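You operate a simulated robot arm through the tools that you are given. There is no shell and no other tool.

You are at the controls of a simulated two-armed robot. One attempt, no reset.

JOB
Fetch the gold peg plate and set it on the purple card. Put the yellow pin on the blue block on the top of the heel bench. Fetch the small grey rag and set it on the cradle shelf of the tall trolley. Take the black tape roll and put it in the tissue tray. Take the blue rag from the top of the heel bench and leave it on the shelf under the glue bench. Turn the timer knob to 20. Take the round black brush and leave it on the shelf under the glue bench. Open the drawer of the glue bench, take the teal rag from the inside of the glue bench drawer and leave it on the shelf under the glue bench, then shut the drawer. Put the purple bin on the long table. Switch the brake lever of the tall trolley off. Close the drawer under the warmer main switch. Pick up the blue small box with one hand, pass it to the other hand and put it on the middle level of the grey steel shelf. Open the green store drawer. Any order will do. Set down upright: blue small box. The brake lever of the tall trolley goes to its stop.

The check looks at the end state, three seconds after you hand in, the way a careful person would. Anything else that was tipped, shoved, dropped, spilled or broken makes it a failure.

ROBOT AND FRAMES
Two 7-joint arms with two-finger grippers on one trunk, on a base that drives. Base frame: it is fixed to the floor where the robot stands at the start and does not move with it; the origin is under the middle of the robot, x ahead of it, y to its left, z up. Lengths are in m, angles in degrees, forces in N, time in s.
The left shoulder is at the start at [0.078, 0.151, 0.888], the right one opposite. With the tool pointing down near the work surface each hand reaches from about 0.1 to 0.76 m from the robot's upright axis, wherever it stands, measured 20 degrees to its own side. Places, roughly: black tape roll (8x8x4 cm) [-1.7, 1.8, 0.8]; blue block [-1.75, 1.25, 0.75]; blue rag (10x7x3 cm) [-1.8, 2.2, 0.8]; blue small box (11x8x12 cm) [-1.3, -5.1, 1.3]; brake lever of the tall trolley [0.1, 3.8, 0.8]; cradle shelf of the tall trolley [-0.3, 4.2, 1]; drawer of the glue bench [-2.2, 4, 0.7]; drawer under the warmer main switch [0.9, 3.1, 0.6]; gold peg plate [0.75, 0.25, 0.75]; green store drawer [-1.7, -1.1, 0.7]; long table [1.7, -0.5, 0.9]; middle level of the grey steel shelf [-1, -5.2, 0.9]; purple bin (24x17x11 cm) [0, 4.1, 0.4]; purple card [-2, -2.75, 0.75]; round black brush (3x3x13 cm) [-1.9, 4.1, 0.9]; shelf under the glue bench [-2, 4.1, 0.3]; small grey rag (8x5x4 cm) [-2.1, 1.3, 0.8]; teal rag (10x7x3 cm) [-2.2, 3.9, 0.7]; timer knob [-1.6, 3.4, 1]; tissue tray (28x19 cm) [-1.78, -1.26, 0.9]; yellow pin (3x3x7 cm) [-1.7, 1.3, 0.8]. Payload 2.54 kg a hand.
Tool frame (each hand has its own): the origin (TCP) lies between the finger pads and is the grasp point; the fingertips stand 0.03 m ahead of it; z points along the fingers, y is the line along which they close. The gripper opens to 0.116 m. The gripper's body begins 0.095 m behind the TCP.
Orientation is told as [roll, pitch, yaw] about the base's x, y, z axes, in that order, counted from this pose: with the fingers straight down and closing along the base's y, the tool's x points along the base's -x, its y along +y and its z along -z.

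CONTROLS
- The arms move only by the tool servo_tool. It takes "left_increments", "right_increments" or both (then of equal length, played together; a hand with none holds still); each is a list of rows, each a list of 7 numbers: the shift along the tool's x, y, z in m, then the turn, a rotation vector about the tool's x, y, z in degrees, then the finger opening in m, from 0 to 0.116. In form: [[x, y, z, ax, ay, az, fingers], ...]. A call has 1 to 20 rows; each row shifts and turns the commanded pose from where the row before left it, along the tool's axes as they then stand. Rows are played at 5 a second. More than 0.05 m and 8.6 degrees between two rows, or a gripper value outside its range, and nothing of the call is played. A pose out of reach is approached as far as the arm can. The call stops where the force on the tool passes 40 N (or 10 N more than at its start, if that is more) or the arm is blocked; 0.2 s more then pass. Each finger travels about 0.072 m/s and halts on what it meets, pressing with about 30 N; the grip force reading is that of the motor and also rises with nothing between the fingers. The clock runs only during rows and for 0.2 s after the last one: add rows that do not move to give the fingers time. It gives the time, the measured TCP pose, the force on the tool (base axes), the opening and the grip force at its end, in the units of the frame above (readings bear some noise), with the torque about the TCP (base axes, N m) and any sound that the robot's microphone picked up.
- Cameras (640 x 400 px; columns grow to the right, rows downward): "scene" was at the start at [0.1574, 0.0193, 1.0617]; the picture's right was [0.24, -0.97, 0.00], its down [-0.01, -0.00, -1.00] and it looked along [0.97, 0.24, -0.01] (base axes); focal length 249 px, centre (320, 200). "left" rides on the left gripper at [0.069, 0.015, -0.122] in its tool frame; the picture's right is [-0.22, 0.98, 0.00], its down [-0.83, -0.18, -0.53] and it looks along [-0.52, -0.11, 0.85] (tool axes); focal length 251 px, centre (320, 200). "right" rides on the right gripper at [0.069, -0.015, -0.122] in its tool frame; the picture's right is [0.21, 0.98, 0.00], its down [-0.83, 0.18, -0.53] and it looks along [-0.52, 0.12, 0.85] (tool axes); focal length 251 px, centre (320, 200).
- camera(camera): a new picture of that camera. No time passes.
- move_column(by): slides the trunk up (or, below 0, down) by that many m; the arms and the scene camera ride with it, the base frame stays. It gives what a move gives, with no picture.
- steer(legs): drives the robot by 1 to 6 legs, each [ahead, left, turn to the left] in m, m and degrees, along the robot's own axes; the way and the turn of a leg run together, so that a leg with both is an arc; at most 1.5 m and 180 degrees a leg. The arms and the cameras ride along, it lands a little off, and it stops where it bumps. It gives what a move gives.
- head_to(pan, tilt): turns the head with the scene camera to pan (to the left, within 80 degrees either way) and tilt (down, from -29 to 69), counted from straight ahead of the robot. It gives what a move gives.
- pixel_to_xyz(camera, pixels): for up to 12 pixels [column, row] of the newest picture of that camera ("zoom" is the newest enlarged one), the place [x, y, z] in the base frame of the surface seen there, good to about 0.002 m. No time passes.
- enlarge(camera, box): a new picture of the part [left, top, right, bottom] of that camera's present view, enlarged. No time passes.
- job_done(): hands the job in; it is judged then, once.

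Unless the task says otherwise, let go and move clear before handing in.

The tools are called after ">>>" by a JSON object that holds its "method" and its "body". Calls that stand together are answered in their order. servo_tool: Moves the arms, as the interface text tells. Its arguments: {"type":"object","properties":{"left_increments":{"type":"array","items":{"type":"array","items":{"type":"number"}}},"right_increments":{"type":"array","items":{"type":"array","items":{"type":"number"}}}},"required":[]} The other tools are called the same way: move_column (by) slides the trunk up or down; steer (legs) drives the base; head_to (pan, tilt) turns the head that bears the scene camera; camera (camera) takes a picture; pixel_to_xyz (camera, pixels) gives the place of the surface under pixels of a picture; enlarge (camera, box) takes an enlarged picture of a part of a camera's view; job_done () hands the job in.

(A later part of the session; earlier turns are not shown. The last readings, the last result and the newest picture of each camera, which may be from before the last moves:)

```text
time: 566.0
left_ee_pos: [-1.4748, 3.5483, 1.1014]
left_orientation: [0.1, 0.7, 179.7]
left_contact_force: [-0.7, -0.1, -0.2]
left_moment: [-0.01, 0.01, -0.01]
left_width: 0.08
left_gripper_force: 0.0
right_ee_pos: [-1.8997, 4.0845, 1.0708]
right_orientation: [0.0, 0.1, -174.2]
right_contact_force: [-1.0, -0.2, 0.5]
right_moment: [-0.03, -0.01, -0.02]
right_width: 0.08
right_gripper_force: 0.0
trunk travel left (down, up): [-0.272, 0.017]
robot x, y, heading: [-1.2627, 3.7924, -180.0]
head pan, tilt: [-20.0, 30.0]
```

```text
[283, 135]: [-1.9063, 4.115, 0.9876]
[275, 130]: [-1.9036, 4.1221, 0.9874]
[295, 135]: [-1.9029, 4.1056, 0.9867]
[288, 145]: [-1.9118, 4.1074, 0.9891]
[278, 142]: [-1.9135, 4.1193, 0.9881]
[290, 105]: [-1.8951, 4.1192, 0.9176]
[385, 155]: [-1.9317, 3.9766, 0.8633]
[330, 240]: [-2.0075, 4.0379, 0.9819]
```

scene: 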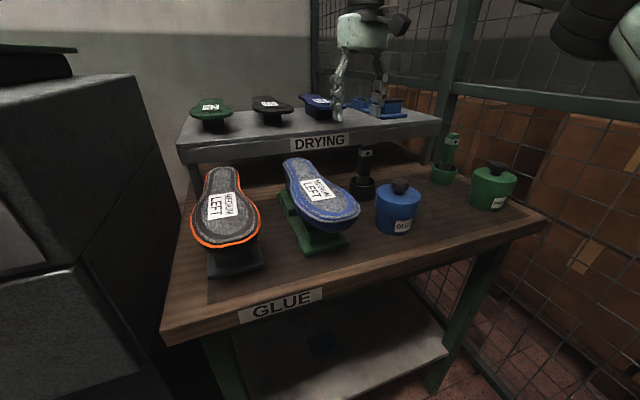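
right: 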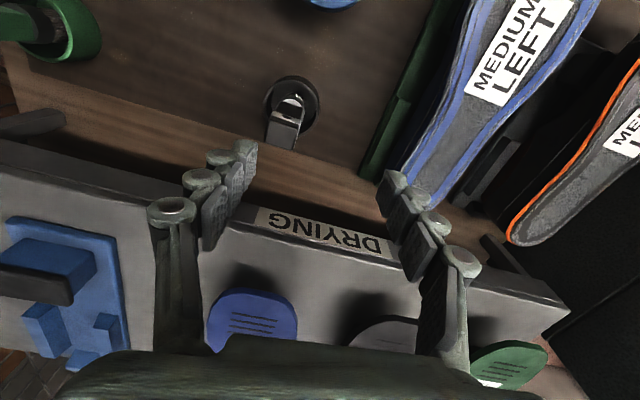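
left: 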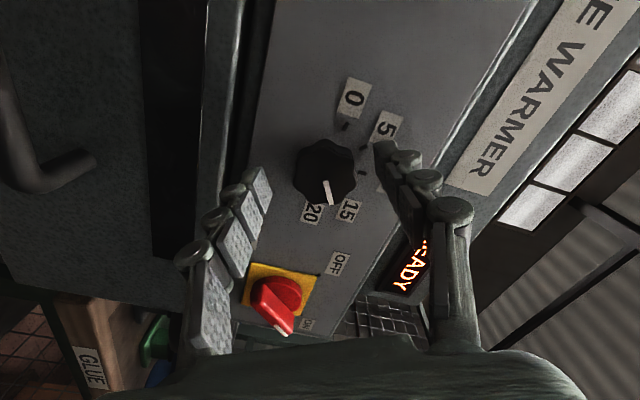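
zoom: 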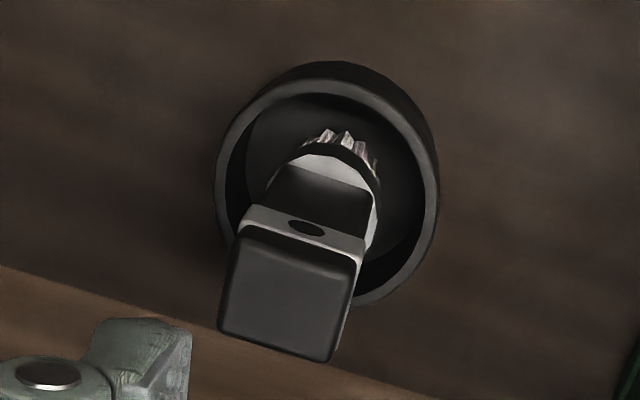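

Brush handle centre is (-1.908,4.113), top z 0.988. I'll align, descend and grip.

>>> {"method": "servo_tool", "body": {"right_increments": [[-0.004, -0.014, 0, 0, 0, 3, 0.06], [-0.004, -0.0145, 0, 0, 0, 2.8, 0.06], [0, 0, 0.04, 0, 0, 0, 0.06], [0, 0, 0.04, 0, 0, 0, 0.06], [0, 0, 0, 0, 0, 0, 0.06]]}}

>>> {"method": "camera", "body": {"camera": "right"}}

>>> {"method": "enlarge", "body": {"camera": "scene", "box": [300, 80, 460, 220]}}

```text
time: 567.2
left_ee_pos: [-1.4703, 3.546, 1.1014]
left_orientation: [0.1, 0.5, 179.7]
left_contact_force: [0.6, 0.2, -0.4]
left_moment: [0.0, -0.01, 0.04]
left_width: 0.0802
left_gripper_force: 0.1
right_ee_pos: [-1.904, 4.1086, 0.9916]
right_orientation: [0.1, 0.0, -179.9]
right_contact_force: [0.0, -0.6, -0.8]
right_moment: [0.04, -0.02, 0.02]
right_width: 0.0599
right_gripper_force: 0.1
trunk travel left (down, up): [-0.272, 0.017]
robot x, y, heading: [-1.2665, 3.7905, -179.9]
head pan, tilt: [-20.0, 30.0]
```

```text
taken
```

right: 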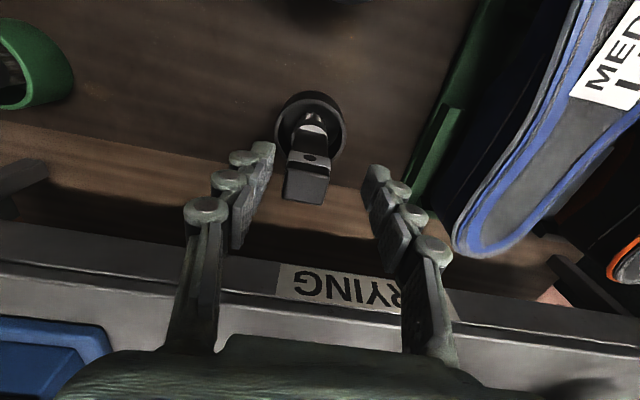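

```text
2.86 times, centred on (380, 150) of scene
```

zoom: 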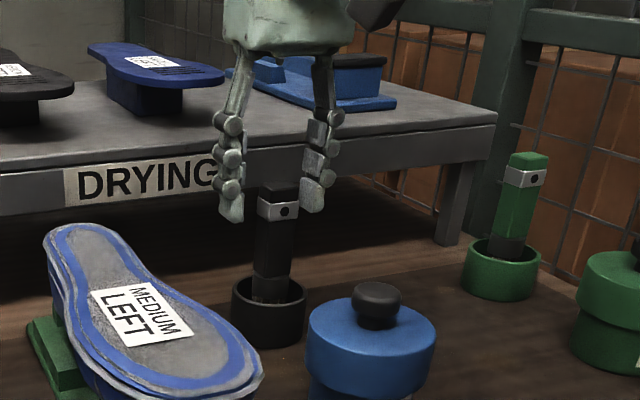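

>>> {"method": "servo_tool", "body": {"right_increments": [[-0.004, -0.004, 0.015, 0, 0, 0, 0.06], [0, 0, 0.02, 0, 0, 0, 0.06], [0, 0, 0.008, 0, 0, 0, 0.06], [0, 0, 0, 0, 0, 0, 0.04], [0, 0, 0, 0, 0, 0, 0.02], [0, 0, 0, 0, 0, 0, 0.015], [0, 0, 0, 0, 0, 0, 0.015]]}}

>>> {"method": "enlarge", "body": {"camera": "scene", "box": [300, 80, 460, 220]}}

```text
time: 568.8
left_ee_pos: [-1.4714, 3.5482, 1.1008]
left_orientation: [0.1, 0.5, 179.8]
left_contact_force: [0.0, 0.5, 0.2]
left_moment: [0.01, 0.0, 0.02]
left_width: 0.08
left_gripper_force: 0.0
right_ee_pos: [-1.909, 4.1145, 0.9508]
right_orientation: [0.1, 0.0, -179.7]
right_contact_force: [0.6, 0.3, 0.4]
right_moment: [0.01, -0.02, 0.0]
right_width: 0.0268
right_gripper_force: 29.9
trunk travel left (down, up): [-0.272, 0.017]
robot x, y, heading: [-1.2629, 3.7961, -180.0]
head pan, tilt: [-20.0, 30.0]
```

```text
2.86 times, centred on (380, 150) of scene
```

zoom: 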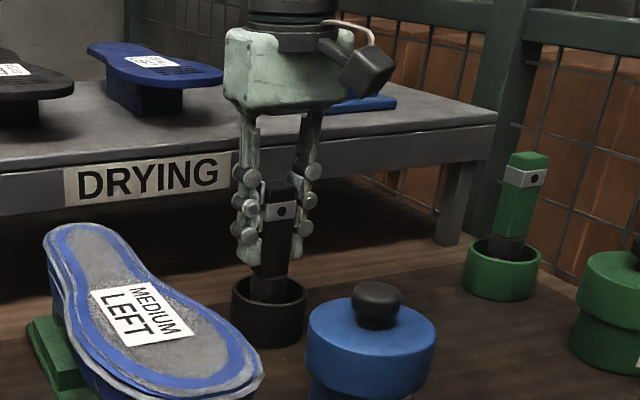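

Brush gripped. I'll lift it straight out (16 cm) and retract over the jar.

>>> {"method": "servo_tool", "body": {"right_increments": [[0, 0, -0.03, 0, 0, 0, 0.015], [0, 0, -0.04, 0, 0, 0, 0.015], [0, 0, -0.045, 0, 0, 0, 0.015], [0, 0, -0.045, 0, 0, 0, 0.015], [0.045, 0, 0, 0, 0, 0, 0.015], [0.045, 0, 0, 0, 0, 0, 0.015], [0.045, 0, 0, 0, 0, 0, 0.015], [0.045, 0, 0, 0, 0, 0, 0.015], [0.045, 0, 0, 0, 0, 0, 0.015], [0.045, 0, 0, 0, 0, 0, 0.015], [0.045, 0, 0, 0, 0, 0, 0.015]]}}

>>> {"method": "camera", "body": {"camera": "scene"}}

```text
time: 571.2
left_ee_pos: [-1.4708, 3.5467, 1.1025]
left_orientation: [0.1, 0.5, 179.7]
left_contact_force: [0.1, 0.5, 0.0]
left_moment: [-0.02, 0.06, 0.02]
left_width: 0.0802
left_gripper_force: 0.1
right_ee_pos: [-1.5848, 4.1204, 1.1038]
right_orientation: [0.1, 0.0, -179.8]
right_contact_force: [0.4, 0.1, 0.5]
right_moment: [0.03, 0.0, 0.0]
right_width: 0.0271
right_gripper_force: 29.8
right hand out of reach, approached as far as the arm can: row 4
trunk travel left (down, up): [-0.272, 0.017]
robot x, y, heading: [-1.2588, 3.7986, -180.0]
head pan, tilt: [-20.0, 30.0]
```

```text
taken
```

scene: 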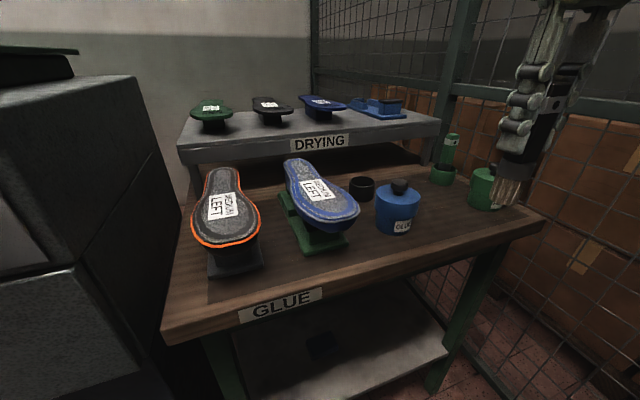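

The brush is out and its cup stayed put. I'll go back to the left position, lower the trunk, and tilt the hand for placing the brush on the shelf.

>>> {"method": "steer", "body": {"legs": [[0, 0.17, 0], [-0.06, 0, 0]]}}

>>> {"method": "move_column", "body": {"by": -0.268}}

>>> {"method": "servo_tool", "body": {"right_increments": [[0, 0, 0, 0, -8, 0, 0.015], [0, 0, 0, 0, -8, 0, 0.015], [0, 0, 0, 0, -8, 0, 0.015], [0, 0, 0, 0, -8, 0, 0.015], [0, 0, 0, 0, -8, 0, 0.015], [0, 0, 0, 0, -8, 0, 0.015], [0, 0, 0, 0, -7, 0, 0.015]]}}

>>> {"method": "head_to", "body": {"pan": -30, "tilt": 25}}

>>> {"method": "camera", "body": {"camera": "scene"}}

```text
time: 574.1
left_ee_pos: [-1.4109, 3.3725, 1.1024]
left_orientation: [0.1, 0.5, 179.9]
left_contact_force: [0.8, 0.5, 0.1]
left_moment: [-0.02, 0.02, 0.0]
left_width: 0.0802
left_gripper_force: 0.1
right_ee_pos: [-1.5261, 3.9439, 1.1044]
right_orientation: [0.1, 0.0, -179.8]
right_contact_force: [1.1, 0.0, -0.1]
right_moment: [-0.02, 0.02, -0.01]
right_width: 0.027
right_gripper_force: 29.8
trunk travel left (down, up): [-0.272, 0.017]
robot x, y, heading: [-1.1976, 3.6181, -180.0]
head pan, tilt: [-20.0, 30.0]
```

```text
time: 576.8
left_ee_pos: [-1.412, 3.3719, 0.8332]
left_orientation: [0.1, 0.5, 179.8]
left_contact_force: [0.8, 0.4, 0.6]
left_moment: [-0.01, 0.01, -0.03]
left_width: 0.0801
left_gripper_force: 0.1
right_ee_pos: [-1.5263, 3.9453, 0.8364]
right_orientation: [0.1, 0.0, -179.8]
right_contact_force: [-0.5, -0.5, -0.9]
right_moment: [0.02, 0.0, -0.02]
right_width: 0.027
right_gripper_force: 30.0
trunk travel left (down, up): [-0.005, 0.285]
robot x, y, heading: [-1.2032, 3.6198, -180.0]
head pan, tilt: [-20.0, 30.0]
```

```text
time: 578.4
left_ee_pos: [-1.4109, 3.3719, 0.8331]
left_orientation: [0.0, 0.6, 179.8]
left_contact_force: [-0.9, -0.1, 0.6]
left_moment: [-0.03, -0.03, -0.01]
left_width: 0.0801
left_gripper_force: 0.0
right_ee_pos: [-1.5308, 3.9491, 0.8478]
right_orientation: [0.2, -55.0, -180.0]
right_contact_force: [0.8, -0.2, -0.8]
right_moment: [0.0, 0.0, 0.01]
right_width: 0.0271
right_gripper_force: 30.5
right hand out of reach, approached as far as the arm can: row 7
trunk travel left (down, up): [-0.005, 0.285]
robot x, y, heading: [-1.2025, 3.6171, -179.9]
head pan, tilt: [-20.0, 30.0]
```

```text
time: 579.1
left_ee_pos: [-1.4117, 3.3721, 0.8329]
left_orientation: [0.1, 0.6, 179.9]
left_contact_force: [0.3, 0.2, 1.3]
left_moment: [0.0, -0.02, -0.01]
left_width: 0.0801
left_gripper_force: 0.0
right_ee_pos: [-1.5297, 3.948, 0.8484]
right_orientation: [0.3, -54.8, -180.0]
right_contact_force: [0.3, -0.2, -0.3]
right_moment: [-0.01, -0.01, 0.0]
right_width: 0.0268
right_gripper_force: 30.2
trunk travel left (down, up): [-0.005, 0.285]
robot x, y, heading: [-1.1992, 3.6181, -179.8]
head pan, tilt: [-30.0, 25.0]
```

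```text
taken
```

scene: 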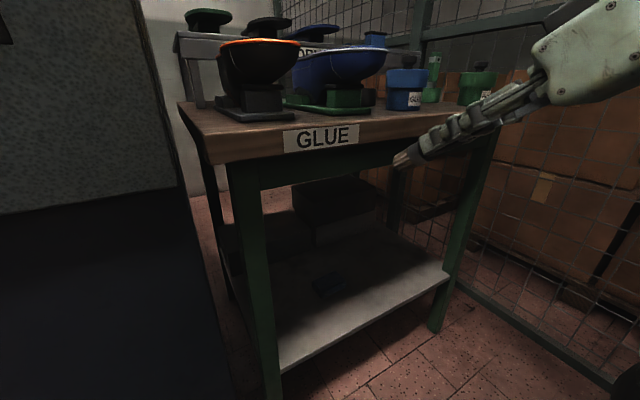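

I'll back the base 8 cm so the arm can descend cleanly, keeping the hand where it is in front of the bench.

>>> {"method": "steer", "body": {"legs": [[-0.08, 0, 0]]}}

>>> {"method": "servo_tool", "body": {"right_increments": [[-0.012, 0.01, 0.03, 0, 0, 0, 0.015], [0.005, 0.01, 0.04, 0, 0, 0, 0.015], [0.0355, 0.006, 0.0249, 0, 0, 0, 0.015], [0.0355, 0.006, 0.0249, 0, 0, 0, 0.015], [0.0355, 0.006, 0.0249, 0, 0, 0, 0.015], [0.0355, 0.006, 0.0249, 0, 0, 0, 0.015], [0.0355, 0, 0.0249, 0, 0, 0, 0.015]]}}

>>> {"method": "camera", "body": {"camera": "scene"}}

```text
time: 580.2
left_ee_pos: [-1.3291, 3.3713, 0.8323]
left_orientation: [0.2, 0.7, 179.9]
left_contact_force: [0.3, 0.3, -0.3]
left_moment: [0.01, -0.02, 0.02]
left_width: 0.0801
left_gripper_force: 0.1
right_ee_pos: [-1.4479, 3.9505, 0.8485]
right_orientation: [0.2, -54.9, -179.9]
right_contact_force: [0.5, 0.6, -0.5]
right_moment: [-0.02, -0.07, -0.03]
right_width: 0.0268
right_gripper_force: 30.5
trunk travel left (down, up): [-0.005, 0.285]
robot x, y, heading: [-1.117, 3.6178, -180.2]
head pan, tilt: [-30.0, 25.0]
```

```text
time: 581.8
left_ee_pos: [-1.3302, 3.3724, 0.833]
left_orientation: [0.1, 0.6, 179.7]
left_contact_force: [-0.3, -0.1, 0.1]
left_moment: [0.02, -0.04, 0.04]
left_width: 0.08
left_gripper_force: 0.1
right_ee_pos: [-1.5983, 3.9705, 0.6701]
right_orientation: [0.2, -54.8, -179.9]
right_contact_force: [0.7, -1.0, -0.9]
right_moment: [0.02, -0.06, 0.01]
right_width: 0.0268
right_gripper_force: 30.2
right hand out of reach, approached as far as the arm can: row 2, 3, 4, 5, 6, 7
trunk travel left (down, up): [-0.005, 0.285]
robot x, y, heading: [-1.1192, 3.6179, -179.7]
head pan, tilt: [-30.0, 25.0]
```

```text
taken
```

scene: 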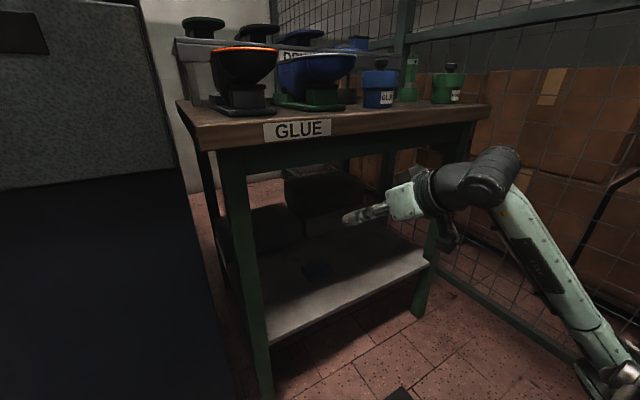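

The hand is now below table level; I'll move in and down over the shelf, left of the blue rag.

>>> {"method": "servo_tool", "body": {"right_increments": [[0.0096, 0.007, 0.0387, 0, 0, 0, 0.015], [0.0096, 0.007, 0.0387, 0, 0, 0, 0.015], [0.0096, 0.007, 0.0387, 0, 0, 0, 0.015], [0.0096, 0.007, 0.0387, 0, 0, 0, 0.015], [0.0096, 0.007, 0.0387, 0, 0, 0, 0.015], [0.0096, 0.007, 0.0387, 0, 0, 0, 0.015]]}}

>>> {"method": "camera", "body": {"camera": "scene"}}

>>> {"method": "camera", "body": {"camera": "right"}}

```text
time: 583.2
left_ee_pos: [-1.33, 3.3721, 0.8337]
left_orientation: [0.1, 0.6, 179.9]
left_contact_force: [-0.6, -0.4, -0.3]
left_moment: [0.03, 0.02, -0.01]
left_width: 0.0801
left_gripper_force: 0.1
right_ee_pos: [-1.7562, 3.9279, 0.4877]
right_orientation: [0.2, -54.9, -180.0]
right_contact_force: [0.4, -0.5, -0.3]
right_moment: [-0.05, -0.06, -0.01]
right_width: 0.0268
right_gripper_force: 29.8
trunk travel left (down, up): [-0.005, 0.285]
robot x, y, heading: [-1.1215, 3.6226, -180.1]
head pan, tilt: [-30.0, 25.0]
```

```text
taken
```

scene: 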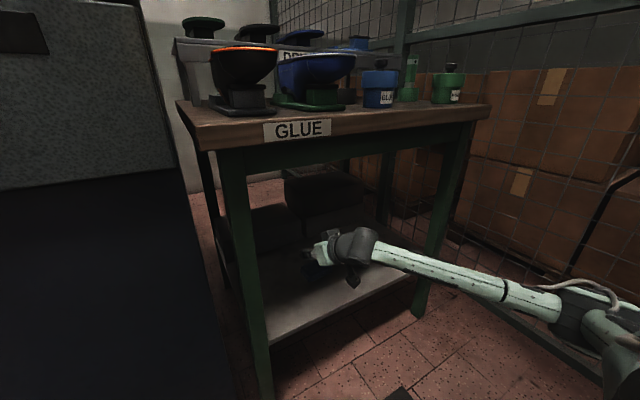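

```text
taken
```

right: 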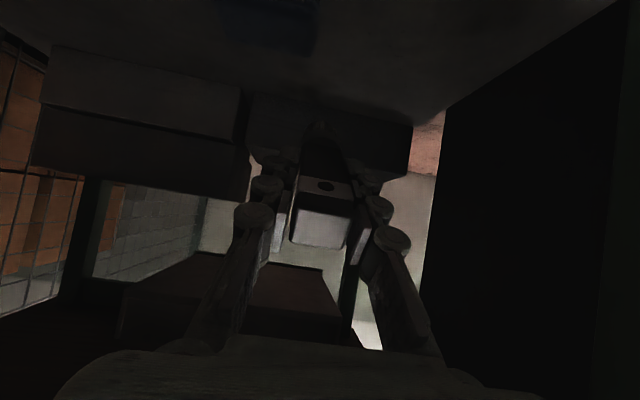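

>>> {"method": "servo_tool", "body": {"right_increments": [[0.0103, 0.0083, 0.0359, 0, 0, 0, 0.015], [0.0103, 0.0083, 0.0359, 0, 0, 0, 0.015], [0.0103, 0.0083, 0.0359, 0, 0, 0, 0.015], [0.006, 0.005, 0.02, 0, 0, 0, 0.015], [0, 0, 0, 0, 0, 0, 0.015]]}}

>>> {"method": "enlarge", "body": {"camera": "scene", "box": [220, 160, 440, 340]}}

```text
time: 584.4
left_ee_pos: [-1.3288, 3.3711, 0.8339]
left_orientation: [0.0, 0.6, 179.9]
left_contact_force: [1.0, -0.7, -0.6]
left_moment: [0.04, 0.01, -0.01]
left_width: 0.0799
left_gripper_force: 0.0
right_ee_pos: [-1.8272, 3.9079, 0.3927]
right_orientation: [0.6, -54.4, -179.8]
right_contact_force: [0.2, 0.1, 0.0]
right_moment: [0.03, -0.01, -0.01]
right_width: 0.0269
right_gripper_force: 30.2
right hand out of reach, approached as far as the arm can: row 3
trunk travel left (down, up): [-0.005, 0.285]
robot x, y, heading: [-1.1234, 3.6194, -180.1]
head pan, tilt: [-30.0, 25.0]
```

```text
2.22 times, centred on (330, 250) of scene
```

zoom: 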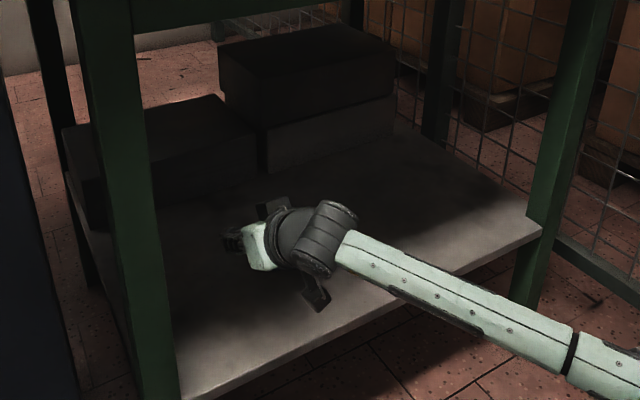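

>>> {"method": "steer", "body": {"legs": [[0.035, 0, 0]]}}

>>> {"method": "servo_tool", "body": {"right_increments": [[0.01, 0, 0.005, 0, 0, 0, 0.015], [0.01, 0, 0.005, 0, 0, 0, 0.015], [0.005, 0, 0.003, 0, 0, 0, 0.015], [0, 0, 0, 0, 0, 0, 0.015]]}}

```text
time: 585.2
left_ee_pos: [-1.3654, 3.3712, 0.8344]
left_orientation: [0.1, 0.6, 179.8]
left_contact_force: [-0.1, 0.1, -0.3]
left_moment: [-0.03, 0.02, 0.01]
left_width: 0.0798
left_gripper_force: 0.1
right_ee_pos: [-1.8644, 3.907, 0.3929]
right_orientation: [0.7, -54.6, -179.9]
right_contact_force: [0.7, -1.0, -1.5]
right_moment: [-0.01, -0.04, 0.04]
right_width: 0.0271
right_gripper_force: 30.5
trunk travel left (down, up): [-0.005, 0.285]
robot x, y, heading: [-1.154, 3.6181, -180.1]
head pan, tilt: [-30.0, 25.0]
```

```text
time: 586.2
left_ee_pos: [-1.3653, 3.3712, 0.833]
left_orientation: [0.1, 0.6, 179.8]
left_contact_force: [0.6, -0.1, 0.1]
left_moment: [-0.01, 0.01, -0.02]
left_width: 0.0801
left_gripper_force: 0.1
right_ee_pos: [-1.8626, 3.9077, 0.3883]
right_orientation: [0.8, -54.3, -179.9]
right_contact_force: [0.5, 0.4, -0.6]
right_moment: [-0.02, 0.0, 0.02]
right_width: 0.0266
right_gripper_force: 30.0
right hand out of reach, approached as far as the arm can: row 1, 2
trunk travel left (down, up): [-0.005, 0.285]
robot x, y, heading: [-1.1559, 3.6149, -179.9]
head pan, tilt: [-30.0, 25.0]
```

>>> {"method": "servo_tool", "body": {"right_increments": [[0.016, 0, -0.022, 0, 0, 0, 0.015], [0.018, 0, -0.027, 0, 0, 0, 0.015], [0.0, 0, 0, 0, 0, 0, 0.015]]}}

>>> {"method": "steer", "body": {"legs": [[0.05, 0, 0]]}}

>>> {"method": "servo_tool", "body": {"right_increments": [[0.01, 0, 0.007, 0, 0, 0, 0.015], [0.01, 0, 0.007, 0, 0, 0, 0.015], [0.0, 0, 0, 0, 0, 0, 0.015]]}}

```text
time: 587.0
left_ee_pos: [-1.365, 3.3719, 0.8333]
left_orientation: [0.3, 0.6, 179.8]
left_contact_force: [-0.3, -0.5, -0.2]
left_moment: [-0.02, 0.0, 0.01]
left_width: 0.0801
left_gripper_force: 0.0
right_ee_pos: [-1.8031, 3.922, 0.3778]
right_orientation: [1.0, -54.4, -179.9]
right_contact_force: [0.6, -0.9, -0.9]
right_moment: [-0.02, -0.01, -0.01]
right_width: 0.0266
right_gripper_force: 29.9
right hand out of reach, approached as far as the arm can: row 1, 2
trunk travel left (down, up): [-0.005, 0.285]
robot x, y, heading: [-1.1566, 3.6196, -179.8]
head pan, tilt: [-30.0, 25.0]
```

```text
time: 588.0
left_ee_pos: [-1.414, 3.3722, 0.8333]
left_orientation: [0.2, 0.5, 179.8]
left_contact_force: [0.2, -0.5, -0.8]
left_moment: [0.02, 0.0, -0.01]
left_width: 0.08
left_gripper_force: 0.0
right_ee_pos: [-1.8524, 3.923, 0.3773]
right_orientation: [0.9, -54.4, -180.0]
right_contact_force: [0.1, -0.3, -0.3]
right_moment: [0.02, -0.01, 0.03]
right_width: 0.027
right_gripper_force: 29.7
trunk travel left (down, up): [-0.005, 0.285]
robot x, y, heading: [-1.2044, 3.6161, -179.8]
head pan, tilt: [-30.0, 25.0]
```

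```text
time: 588.8
left_ee_pos: [-1.4137, 3.3719, 0.833]
left_orientation: [0.2, 0.4, 179.8]
left_contact_force: [0.2, 0.3, 0.2]
left_moment: [-0.02, -0.01, -0.03]
left_width: 0.08
left_gripper_force: 0.0
right_ee_pos: [-1.8526, 3.9227, 0.3654]
right_orientation: [1.0, -54.5, -179.8]
right_contact_force: [0.7, 1.0, 2.6]
right_moment: [0.06, 0.19, -0.02]
right_width: 0.0267
right_gripper_force: 29.9
right hand out of reach, approached as far as the arm can: row 2
trunk travel left (down, up): [-0.005, 0.285]
robot x, y, heading: [-1.2043, 3.6153, -180.0]
head pan, tilt: [-30.0, 25.0]
```

The bristle tip is touching the shelf. I'll open a little so the brush drops flat, then withdraw along the fingers.

>>> {"method": "servo_tool", "body": {"right_increments": [[0, 0, 0, 0, 0, 0, 0.035], [0, 0, 0, 0, 0, 0, 0.045], [0, 0, 0, 0, 0, 0, 0.045], [0, 0, 0, 0, 0, 0, 0.045]]}}

>>> {"method": "camera", "body": {"camera": "right"}}

>>> {"method": "servo_tool", "body": {"right_increments": [[0, 0, -0.02, 0, 0, 0, 0.045], [0, 0, -0.04, 0, 0, 0, 0.045], [0, -0.01, -0.04, 0, 0, 0, 0.045], [0, -0.01, -0.04, 0, 0, 0, 0.045]]}}

>>> {"method": "camera", "body": {"camera": "right"}}

>>> {"method": "camera", "body": {"camera": "scene"}}

```text
time: 589.8
left_ee_pos: [-1.4134, 3.3721, 0.8339]
left_orientation: [0.1, 0.6, 179.8]
left_contact_force: [-0.6, 0.5, 0.1]
left_moment: [0.01, -0.01, -0.03]
left_width: 0.0801
left_gripper_force: 0.0
right_ee_pos: [-1.8527, 3.9225, 0.3655]
right_orientation: [1.1, -54.5, -179.8]
right_contact_force: [-0.2, 0.9, -0.1]
right_moment: [-0.01, -0.02, -0.02]
right_width: 0.0449
right_gripper_force: 0.0
trunk travel left (down, up): [-0.005, 0.285]
robot x, y, heading: [-1.2068, 3.6176, -179.9]
head pan, tilt: [-30.0, 25.0]
```

```text
taken
```

right: 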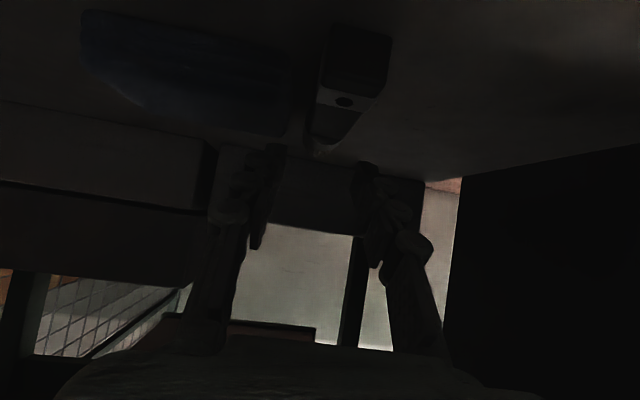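

```text
time: 590.8
left_ee_pos: [-1.4138, 3.3726, 0.8334]
left_orientation: [0.1, 0.6, 179.9]
left_contact_force: [0.2, -0.6, -0.2]
left_moment: [-0.03, -0.02, 0.06]
left_width: 0.08
left_gripper_force: 0.0
right_ee_pos: [-1.7401, 3.9485, 0.4479]
right_orientation: [1.1, -54.4, 180.0]
right_contact_force: [0.0, -0.6, -0.5]
right_moment: [-0.02, 0.0, 0.01]
right_width: 0.045
right_gripper_force: 0.1
trunk travel left (down, up): [-0.005, 0.285]
robot x, y, heading: [-1.2022, 3.6189, -179.6]
head pan, tilt: [-30.0, 25.0]
```

```text
taken
```

right: 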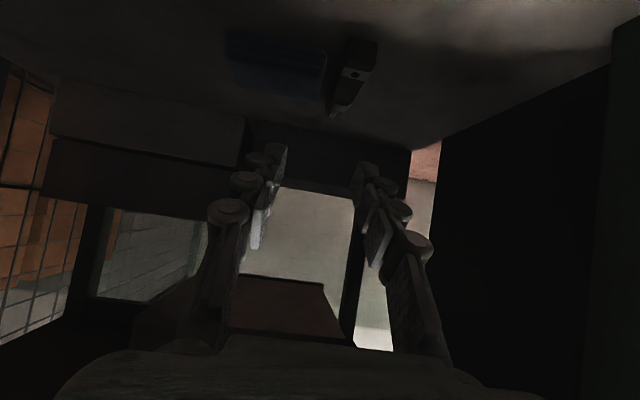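

```text
taken
```

scene: 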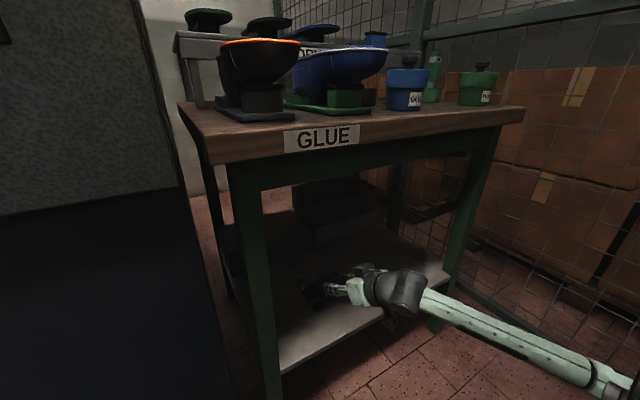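

>>> {"method": "pixel_to_xyz", "body": {"camera": "right", "pixels": [[360, 50], [348, 85], [335, 112], [280, 70]]}}

>>> {"method": "servo_tool", "body": {"right_increments": [[0.005, 0, -0.045, 0, 0, 0, 0.06], [0.0, 0, -0.045, 0, 0, 0, 0.06], [-0.02, 0, -0.04, 0, 0, 0, 0.06], [-0.035, 0, -0.025, 0, 0, 0, 0.06], [-0.035, 0, -0.025, 0, 0, 0, 0.06], [-0.035, 0, -0.025, 0, 0, 0, 0.06], [-0.035, 0, -0.025, 0, 0, 0, 0.06]]}}

>>> {"method": "camera", "body": {"camera": "scene"}}

```text
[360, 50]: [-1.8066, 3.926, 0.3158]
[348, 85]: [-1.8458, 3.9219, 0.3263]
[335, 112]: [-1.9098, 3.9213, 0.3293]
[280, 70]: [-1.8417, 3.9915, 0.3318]
```

```text
time: 592.4
left_ee_pos: [-1.4135, 3.372, 0.8338]
left_orientation: [0.2, 0.7, 179.8]
left_contact_force: [0.1, 0.4, 0.1]
left_moment: [0.0, -0.01, 0.01]
left_width: 0.0799
left_gripper_force: 0.1
right_ee_pos: [-1.6781, 3.9767, 0.6915]
right_orientation: [0.9, -54.2, -179.9]
right_contact_force: [0.9, 0.4, 0.3]
right_moment: [0.0, -0.03, -0.02]
right_width: 0.06
right_gripper_force: 0.0
right hand out of reach, approached as far as the arm can: row 3, 4, 5
trunk travel left (down, up): [-0.005, 0.285]
robot x, y, heading: [-1.2019, 3.6155, -180.0]
head pan, tilt: [-30.0, 25.0]
```

```text
taken
```

scene: 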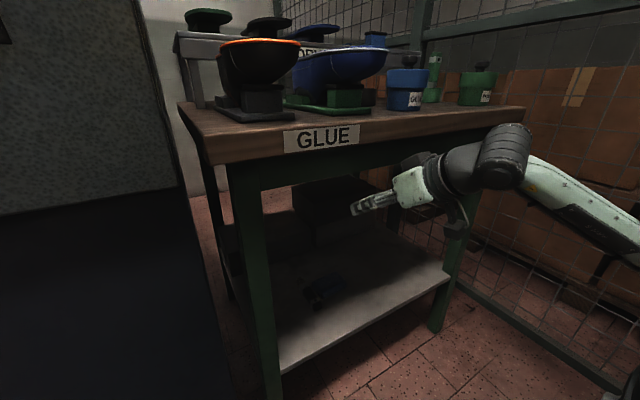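

The brush lies flat beside the rag. The right fingers are still under the table edge, so I'll back the base straight out before raising anything.

>>> {"method": "steer", "body": {"legs": [[-0.25, 0, 0]]}}

>>> {"method": "servo_tool", "body": {"right_increments": [[0, 0, 0, 0, 8, 0, 0.06], [0, 0, 0, 0, 8, 0, 0.06], [0, 0, 0, 0, 8, 0, 0.06], [0, 0, 0, 0, 8, 0, 0.06], [0, 0, 0, 0, 8, 0, 0.06], [0, 0, 0, 0, 8, 0, 0.06], [0, 0, -0.02, 0, 6, 0, 0.06]]}}

>>> {"method": "move_column", "body": {"by": 0.13}}

>>> {"method": "head_to", "body": {"pan": 40, "tilt": 10}}

>>> {"method": "camera", "body": {"camera": "scene"}}

```text
time: 594.2
left_ee_pos: [-1.1548, 3.3725, 0.8332]
left_orientation: [0.1, 0.6, -180.0]
left_contact_force: [-0.1, -0.6, 0.0]
left_moment: [0.0, 0.03, -0.01]
left_width: 0.0799
left_gripper_force: 0.0
right_ee_pos: [-1.4235, 3.9753, 0.6916]
right_orientation: [0.9, -54.3, -179.6]
right_contact_force: [0.5, 0.5, 0.5]
right_moment: [0.01, -0.02, 0.02]
right_width: 0.06
right_gripper_force: 0.0
trunk travel left (down, up): [-0.005, 0.285]
robot x, y, heading: [-0.946, 3.6224, -179.6]
head pan, tilt: [-30.0, 25.0]
```

```text
time: 595.8
left_ee_pos: [-1.1538, 3.3709, 0.8331]
left_orientation: [0.1, 0.6, -179.8]
left_contact_force: [0.7, 0.3, -0.4]
left_moment: [-0.02, -0.02, 0.03]
left_width: 0.0802
left_gripper_force: 0.0
right_ee_pos: [-1.4202, 3.9759, 0.7112]
right_orientation: [0.7, -0.3, -178.9]
right_contact_force: [-0.4, -0.4, -0.9]
right_moment: [-0.02, 0.01, 0.01]
right_width: 0.0597
right_gripper_force: 0.1
trunk travel left (down, up): [-0.005, 0.285]
robot x, y, heading: [-0.946, 3.6185, -179.7]
head pan, tilt: [-30.0, 25.0]
```

```text
time: 597.4
left_ee_pos: [-1.1543, 3.3713, 0.9631]
left_orientation: [0.1, 0.6, -179.8]
left_contact_force: [0.0, -0.2, -0.2]
left_moment: [0.03, 0.0, 0.01]
left_width: 0.0797
left_gripper_force: 0.0
right_ee_pos: [-1.4197, 3.9754, 0.8406]
right_orientation: [0.5, -0.4, -178.9]
right_contact_force: [0.3, -1.2, 0.6]
right_moment: [-0.02, 0.0, -0.01]
right_width: 0.0602
right_gripper_force: 0.1
trunk travel left (down, up): [-0.134, 0.155]
robot x, y, heading: [-0.9424, 3.623, -180.1]
head pan, tilt: [-30.0, 25.0]
```

```text
time: 598.8
left_ee_pos: [-1.1546, 3.3721, 0.9636]
left_orientation: [0.1, 0.6, -179.9]
left_contact_force: [-0.4, 0.3, 0.5]
left_moment: [0.02, -0.01, 0.02]
left_width: 0.0799
left_gripper_force: 0.1
right_ee_pos: [-1.4191, 3.9764, 0.8415]
right_orientation: [0.5, -0.5, -178.8]
right_contact_force: [1.1, 0.7, -0.3]
right_moment: [-0.02, 0.01, 0.02]
right_width: 0.06
right_gripper_force: 0.1
trunk travel left (down, up): [-0.134, 0.155]
robot x, y, heading: [-0.9462, 3.6209, -179.7]
head pan, tilt: [40.0, 10.0]
```

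```text
taken
```

scene: 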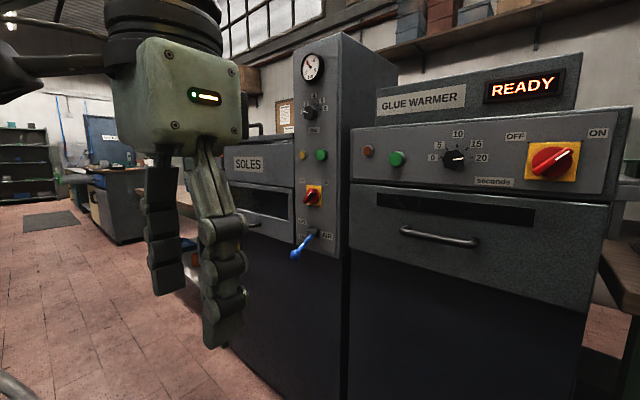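

The timer still reads 20. Next, the drawer under the warmer main switch at (0.9,3.1): I'll move south, east and turn to look at it.

>>> {"method": "steer", "body": {"legs": [[0, 0.55, 0], [-0.75, 0, 0], [0, 0, 180]]}}

>>> {"method": "head_to", "body": {"pan": 0, "tilt": 15}}

>>> {"method": "camera", "body": {"camera": "scene"}}

```text
time: 615.8
left_ee_pos: [0.0188, 3.3166, 0.9619]
left_orientation: [0.0, 0.5, -0.7]
left_contact_force: [1.3, 0.4, -0.1]
left_moment: [0.0, -0.05, 0.02]
left_width: 0.08
left_gripper_force: 0.1
right_ee_pos: [0.2766, 2.709, 0.8412]
right_orientation: [0.5, -0.4, 0.3]
right_contact_force: [0.8, 1.0, 0.5]
right_moment: [-0.01, 0.04, -0.01]
right_width: 0.06
right_gripper_force: 0.0
trunk travel left (down, up): [-0.134, 0.155]
robot x, y, heading: [-0.1899, 3.0695, -0.6]
head pan, tilt: [40.0, 10.0]
```

```text
time: 616.9
left_ee_pos: [0.0204, 3.3167, 0.9636]
left_orientation: [0.2, 0.5, -0.7]
left_contact_force: [-0.8, -0.3, -0.6]
left_moment: [0.01, 0.01, 0.01]
left_width: 0.0802
left_gripper_force: 0.0
right_ee_pos: [0.277, 2.7098, 0.8407]
right_orientation: [0.5, -0.3, 0.2]
right_contact_force: [0.7, -0.9, 0.0]
right_moment: [0.03, 0.03, -0.03]
right_width: 0.0602
right_gripper_force: 0.0
trunk travel left (down, up): [-0.134, 0.155]
robot x, y, heading: [-0.1926, 3.0699, -0.5]
head pan, tilt: [0.0, 15.0]
```

```text
taken
```

scene: 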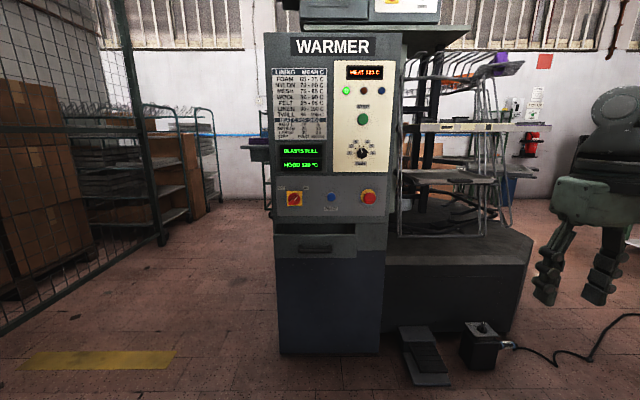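

The WARMER cabinet is ahead with its drawer (scene 315,247) pulled out. I'll enlarge and measure.

>>> {"method": "enlarge", "body": {"camera": "scene", "box": [250, 180, 410, 290]}}

>>> {"method": "pixel_to_xyz", "body": {"camera": "scene", "pixels": [[315, 245], [280, 245], [350, 245], [315, 228], [370, 240], [315, 260], [330, 290], [293, 198], [420, 345], [480, 345], [367, 197]]}}

```text
3.64 times, centred on (330, 235) of scene
```

zoom: 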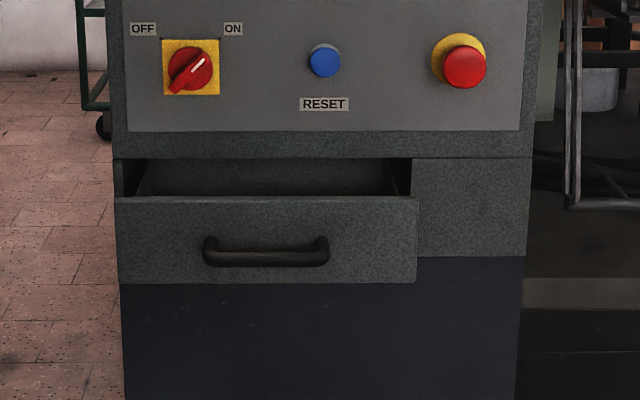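

```text
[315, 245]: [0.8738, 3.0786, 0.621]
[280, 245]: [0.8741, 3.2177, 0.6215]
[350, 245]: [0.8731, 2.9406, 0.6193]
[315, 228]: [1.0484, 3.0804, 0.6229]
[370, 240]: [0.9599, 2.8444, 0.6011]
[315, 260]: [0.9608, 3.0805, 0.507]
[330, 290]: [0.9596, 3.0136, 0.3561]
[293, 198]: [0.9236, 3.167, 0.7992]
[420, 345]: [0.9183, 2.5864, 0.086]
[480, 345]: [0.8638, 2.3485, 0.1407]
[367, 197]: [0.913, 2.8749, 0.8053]
```

The drawer face stands at x 0.874 vs cabinet 0.960, so it's open 8.6 cm. I'll lower the trunk, point the closed left hand forward and push the face above its handle.

>>> {"method": "move_column", "body": {"by": -0.13}}

>>> {"method": "steer", "body": {"legs": [[0.25, -0.15, 0.5]]}}

>>> {"method": "servo_tool", "body": {"left_increments": [[-0.03, 0, 0, 0, -8.5, 0, 0.03], [-0.03, 0, 0, 0, -8.5, 0, 0.0], [0, 0, 0, 0, -8.5, 0, 0.0], [0, 0, 0, 0, -8.5, 0, 0.0], [0, 0, 0, 0, -8.5, 0, 0.0], [0, 0, 0, 0, -8.5, 0, 0.0], [0, 0, 0, 0, -8.5, 0, 0.0], [0, 0, 0, 0, -8.5, 0, 0.0], [0, 0, 0, 0, -8.5, 0, 0.0], [0, 0, 0, 0, -8.5, 0, 0.0], [0, 0, 0, 0, -5.4, 0, 0.0]]}}

>>> {"method": "head_to", "body": {"pan": 10, "tilt": 20}}

>>> {"method": "camera", "body": {"camera": "scene"}}

```text
time: 618.4
left_ee_pos: [0.0209, 3.3155, 0.834]
left_orientation: [0.1, 0.5, -0.7]
left_contact_force: [-0.3, -0.1, 0.9]
left_moment: [-0.01, -0.02, 0.04]
left_width: 0.08
left_gripper_force: 0.0
right_ee_pos: [0.2771, 2.7088, 0.7115]
right_orientation: [0.5, -0.3, 0.2]
right_contact_force: [-0.9, -0.3, 0.1]
right_moment: [-0.01, 0.04, 0.02]
right_width: 0.0602
right_gripper_force: 0.0
trunk travel left (down, up): [-0.005, 0.285]
robot x, y, heading: [-0.1947, 3.0727, -0.4]
head pan, tilt: [0.0, 15.0]
```

```text
time: 620.5
left_ee_pos: [0.2726, 3.1735, 0.8331]
left_orientation: [0.1, 0.5, -0.4]
left_contact_force: [0.1, -0.5, 0.4]
left_moment: [0.02, -0.01, 0.0]
left_width: 0.0803
left_gripper_force: 0.1
right_ee_pos: [0.5328, 2.5691, 0.7116]
right_orientation: [0.5, -0.4, 0.7]
right_contact_force: [0.6, -0.4, 0.4]
right_moment: [0.01, 0.0, 0.0]
right_width: 0.0601
right_gripper_force: 0.0
trunk travel left (down, up): [-0.005, 0.285]
robot x, y, heading: [0.0635, 2.9249, -0.1]
head pan, tilt: [0.0, 15.0]
```

```text
time: 622.9
left_ee_pos: [0.314, 3.2072, 1.0051]
left_orientation: [28.3, -89.9, -28.6]
left_contact_force: [-0.7, 0.0, 0.3]
left_moment: [-0.03, 0.01, -0.01]
left_width: 0.0
left_gripper_force: 28.9
left hand out of reach, approached as far as the arm can: row 5, 6, 7, 8, 9, 10, 11
right_ee_pos: [0.5344, 2.5668, 0.7106]
right_orientation: [0.5, -0.4, 0.7]
right_contact_force: [0.3, 0.1, 0.1]
right_moment: [-0.01, 0.0, -0.02]
right_width: 0.06
right_gripper_force: 0.0
trunk travel left (down, up): [-0.005, 0.285]
robot x, y, heading: [0.061, 2.9258, -0.0]
head pan, tilt: [0.0, 15.0]
```

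```text
time: 623.6
left_ee_pos: [0.3156, 3.2073, 1.0034]
left_orientation: [13.6, -89.7, -14.0]
left_contact_force: [0.5, 0.1, -0.2]
left_moment: [0.0, 0.0, 0.0]
left_width: 0.0002
left_gripper_force: 28.4
right_ee_pos: [0.5322, 2.568, 0.7115]
right_orientation: [0.6, -0.3, 0.6]
right_contact_force: [0.2, 0.4, 0.9]
right_moment: [-0.01, -0.02, -0.02]
right_width: 0.0598
right_gripper_force: 0.1
trunk travel left (down, up): [-0.005, 0.285]
robot x, y, heading: [0.0658, 2.9291, -0.2]
head pan, tilt: [10.0, 20.0]
```

```text
taken
```

scene: 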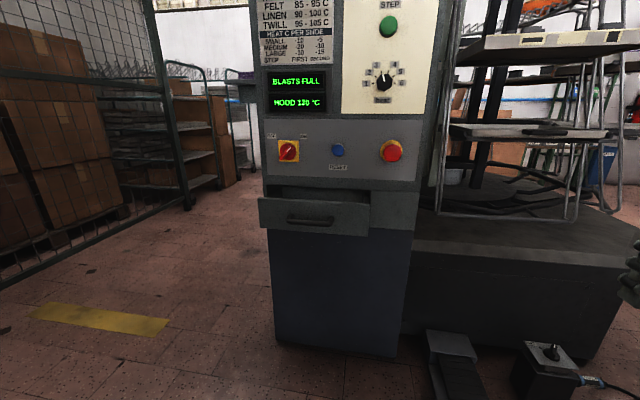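

The left hand points forward but is folded high. I'll extend it forward and lower it to the drawer's height.

>>> {"method": "servo_tool", "body": {"left_increments": [[0.01, 0, 0.045, 0, 0, 0, 0.0], [0.01, 0, 0.045, 0, 0, 0, 0.0], [0.02, -0.01, 0.04, 0, 0, 0, 0.0], [0.03, -0.015, 0.03, 0, 0, 0, 0.0], [0.035, -0.015, 0.025, 0, 0, 0, 0.0], [0.035, -0.015, 0.025, 0, 0, 0, 0.0], [0.035, -0.015, 0.025, 0, 0, 0, 0.0], [0.035, -0.015, 0.025, 0, 0, 0, 0.0], [0.035, -0.01, 0.025, 0, 0, 0, 0.0], [0.035, -0.01, 0.02, 0, 0, 0, 0.0], [0.035, -0.01, 0.02, 0, 0, 0, 0.0], [0.035, -0.01, 0, 0, 0, 0, 0.0]]}}

>>> {"method": "camera", "body": {"camera": "scene"}}

```text
time: 626.2
left_ee_pos: [0.6726, 3.0997, 0.7363]
left_orientation: [10.1, -90.0, -10.3]
left_contact_force: [-0.4, 0.0, 0.4]
left_moment: [0.0, -0.01, -0.04]
left_width: 0.0001
left_gripper_force: 28.4
left hand out of reach, approached as far as the arm can: row 1, 2, 3, 4, 5, 6
right_ee_pos: [0.5329, 2.5684, 0.7113]
right_orientation: [0.5, -0.4, 0.7]
right_contact_force: [-0.3, 0.4, 0.7]
right_moment: [0.0, -0.03, 0.0]
right_width: 0.0599
right_gripper_force: 0.1
trunk travel left (down, up): [-0.005, 0.285]
robot x, y, heading: [0.0584, 2.93, -0.1]
head pan, tilt: [10.0, 20.0]
```

```text
taken
```

scene: 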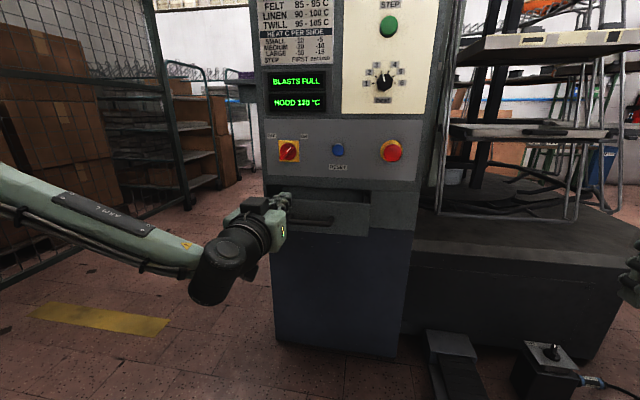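

>>> {"method": "servo_tool", "body": {"left_increments": [[0.035, -0.005, 0, 0, 0, 0, 0.0], [0.035, -0.005, 0, 0, 0, 0, 0.0], [0.036, -0.005, 0, 0, 0, 0, 0.0], [0, 0, 0.04, 0, 0, 0, 0.0], [0, 0, 0.04, 0, 0, 0, 0.0], [0, 0, 0, 0, 0, 0, 0.0]]}}

>>> {"method": "camera", "body": {"camera": "left"}}

>>> {"method": "enlarge", "body": {"camera": "scene", "box": [180, 150, 400, 300]}}

```text
time: 627.6
left_ee_pos: [0.7508, 3.095, 0.6359]
left_orientation: [9.2, -89.6, -9.6]
left_contact_force: [0.5, 1.0, 0.8]
left_moment: [0.03, 0.0, -0.01]
left_width: 0.0
left_gripper_force: 28.7
left hand out of reach, approached as far as the arm can: row 4, 5
right_ee_pos: [0.533, 2.5673, 0.7116]
right_orientation: [0.5, -0.4, 0.7]
right_contact_force: [0.3, 0.0, -0.1]
right_moment: [-0.01, 0.01, -0.03]
right_width: 0.0599
right_gripper_force: 0.2
trunk travel left (down, up): [-0.005, 0.285]
robot x, y, heading: [0.0632, 2.9303, -0.3]
head pan, tilt: [10.0, 20.0]
```

```text
taken
```

left: 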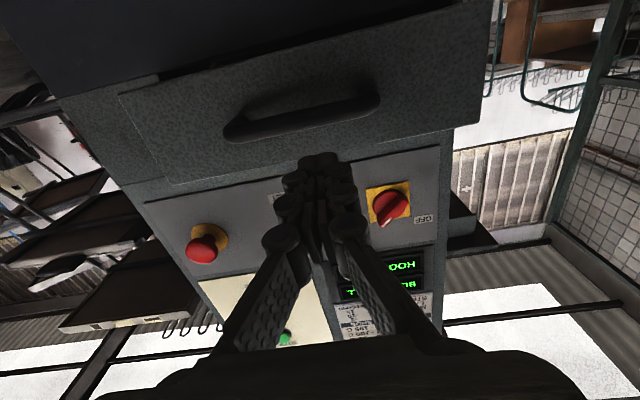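

```text
2.67 times, centred on (290, 225) of scene
```

zoom: 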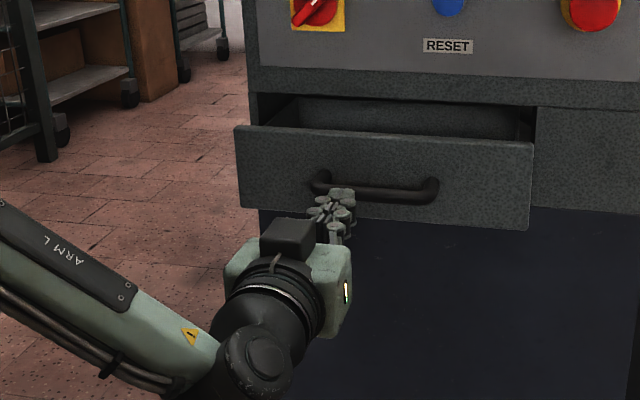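

>>> {"method": "pixel_to_xyz", "body": {"camera": "left", "pixels": [[300, 115], [300, 130], [340, 165], [270, 170], [300, 155], [250, 150], [400, 130]]}}

```text
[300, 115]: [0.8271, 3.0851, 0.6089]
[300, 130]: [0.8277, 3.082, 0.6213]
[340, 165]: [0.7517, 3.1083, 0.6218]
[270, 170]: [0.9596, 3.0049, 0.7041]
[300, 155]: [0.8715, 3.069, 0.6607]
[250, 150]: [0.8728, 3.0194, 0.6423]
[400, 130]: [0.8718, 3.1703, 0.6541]
```

The face reaches up to z≈0.66 and the handle's top is 0.625, so I'll push at z≈0.646, driving with the base in steps.

>>> {"method": "servo_tool", "body": {"left_increments": [[-0.01, -0.005, 0, 0, 0, 0, 0.0], [0, 0, 0, 0, 0, 0, 0.0]]}}

>>> {"method": "steer", "body": {"legs": [[0.09, 0, 0]]}}

>>> {"method": "steer", "body": {"legs": [[0.05, 0, 0]]}}

>>> {"method": "enlarge", "body": {"camera": "scene", "box": [180, 150, 400, 300]}}

```text
time: 628.2
left_ee_pos: [0.7501, 3.0895, 0.645]
left_orientation: [26.4, -89.8, -26.7]
left_contact_force: [-0.2, -0.2, -0.5]
left_moment: [0.0, 0.01, 0.01]
left_width: 0.0
left_gripper_force: 28.3
right_ee_pos: [0.5327, 2.569, 0.7112]
right_orientation: [0.5, -0.3, 0.8]
right_contact_force: [-0.1, 0.0, -0.7]
right_moment: [-0.02, 0.01, 0.02]
right_width: 0.0599
right_gripper_force: 0.1
trunk travel left (down, up): [-0.005, 0.285]
robot x, y, heading: [0.0637, 2.9279, 0.1]
head pan, tilt: [10.0, 20.0]
```

```text
time: 629.3
left_ee_pos: [0.8377, 3.0871, 0.6438]
left_orientation: [23.2, -89.8, -23.6]
left_contact_force: [0.1, -0.7, -0.3]
left_moment: [-0.02, 0.01, -0.03]
left_width: 0.0
left_gripper_force: 28.1
right_ee_pos: [0.6216, 2.5674, 0.7117]
right_orientation: [0.4, -0.4, 0.5]
right_contact_force: [-0.3, 0.5, -0.7]
right_moment: [0.0, -0.04, 0.03]
right_width: 0.0601
right_gripper_force: 0.0
trunk travel left (down, up): [-0.005, 0.285]
robot x, y, heading: [0.1496, 2.9287, -0.0]
head pan, tilt: [10.0, 20.0]
```

```text
time: 630.2
left_ee_pos: [0.8881, 3.0882, 0.6445]
left_orientation: [22.5, -89.8, -23.0]
left_contact_force: [-0.1, -0.1, -0.7]
left_moment: [0.01, 0.0, 0.0]
left_width: 0.0001
left_gripper_force: 28.4
right_ee_pos: [0.6711, 2.5666, 0.7121]
right_orientation: [0.6, -0.4, 0.7]
right_contact_force: [-0.9, 0.5, 0.3]
right_moment: [-0.03, -0.01, -0.01]
right_width: 0.0599
right_gripper_force: 0.1
trunk travel left (down, up): [-0.005, 0.285]
robot x, y, heading: [0.1998, 2.9241, -0.3]
head pan, tilt: [10.0, 20.0]
```

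```text
2.67 times, centred on (290, 225) of scene
```

zoom: 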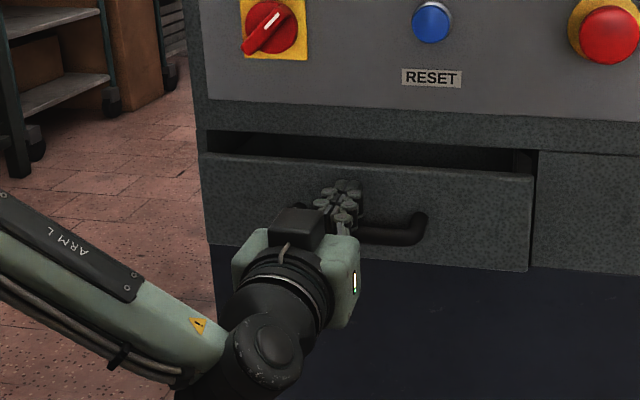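

The drawer is moving in. I'll push the remaining ~4.5 cm until it seats.

>>> {"method": "steer", "body": {"legs": [[0.035, 0, 0]]}}

>>> {"method": "steer", "body": {"legs": [[0.02, 0, 0]]}}

>>> {"method": "enlarge", "body": {"camera": "scene", "box": [180, 150, 400, 300]}}

>>> {"method": "pixel_to_xyz", "body": {"camera": "zoom", "pixels": [[240, 200], [430, 200], [560, 220], [480, 210]]}}

```text
time: 631.1
left_ee_pos: [0.913, 3.089, 0.6455]
left_orientation: [13.9, -90.0, -14.3]
left_contact_force: [-3.3, -0.4, -0.4]
left_moment: [0.04, -0.04, 0.01]
left_width: 0.0
left_gripper_force: 28.6
right_ee_pos: [0.7019, 2.5675, 0.7109]
right_orientation: [0.5, -0.4, 0.7]
right_contact_force: [0.1, 0.1, -0.5]
right_moment: [-0.01, 0.02, -0.01]
right_width: 0.06
right_gripper_force: 0.1
trunk travel left (down, up): [-0.005, 0.285]
robot x, y, heading: [0.2288, 2.9252, -0.2]
head pan, tilt: [10.0, 20.0]
stopped in leg 1: the force on the tool passed its limit at 80 N (the readings are from after the stop); the commanded pose is now the measured one
```

```text
time: 631.9
left_ee_pos: [0.9151, 3.0876, 0.6448]
left_orientation: [-13.3, -90.0, 12.7]
left_contact_force: [-9.9, 2.3, 4.0]
left_moment: [0.0, -0.16, 0.07]
left_width: 0.0059
left_gripper_force: 28.4
right_ee_pos: [0.7056, 2.5681, 0.711]
right_orientation: [0.6, -0.4, 0.8]
right_contact_force: [-0.4, -0.5, 0.5]
right_moment: [0.0, -0.01, -0.01]
right_width: 0.0601
right_gripper_force: 0.2
trunk travel left (down, up): [-0.005, 0.285]
robot x, y, heading: [0.2347, 2.9287, 0.2]
head pan, tilt: [10.0, 20.0]
stopped in leg 1: the force on the tool passed its limit at 64 N (the readings are from after the stop); the commanded pose is now the measured one
```

```text
2.67 times, centred on (290, 225) of scene
```

zoom: 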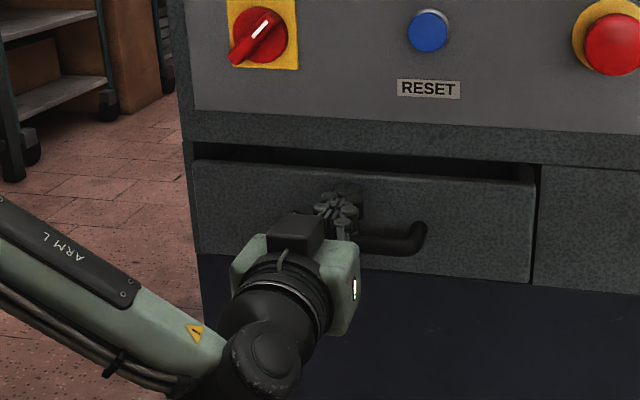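

```text
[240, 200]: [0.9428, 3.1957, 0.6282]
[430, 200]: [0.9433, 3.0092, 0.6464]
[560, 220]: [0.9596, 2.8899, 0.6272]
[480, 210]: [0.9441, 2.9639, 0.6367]
```

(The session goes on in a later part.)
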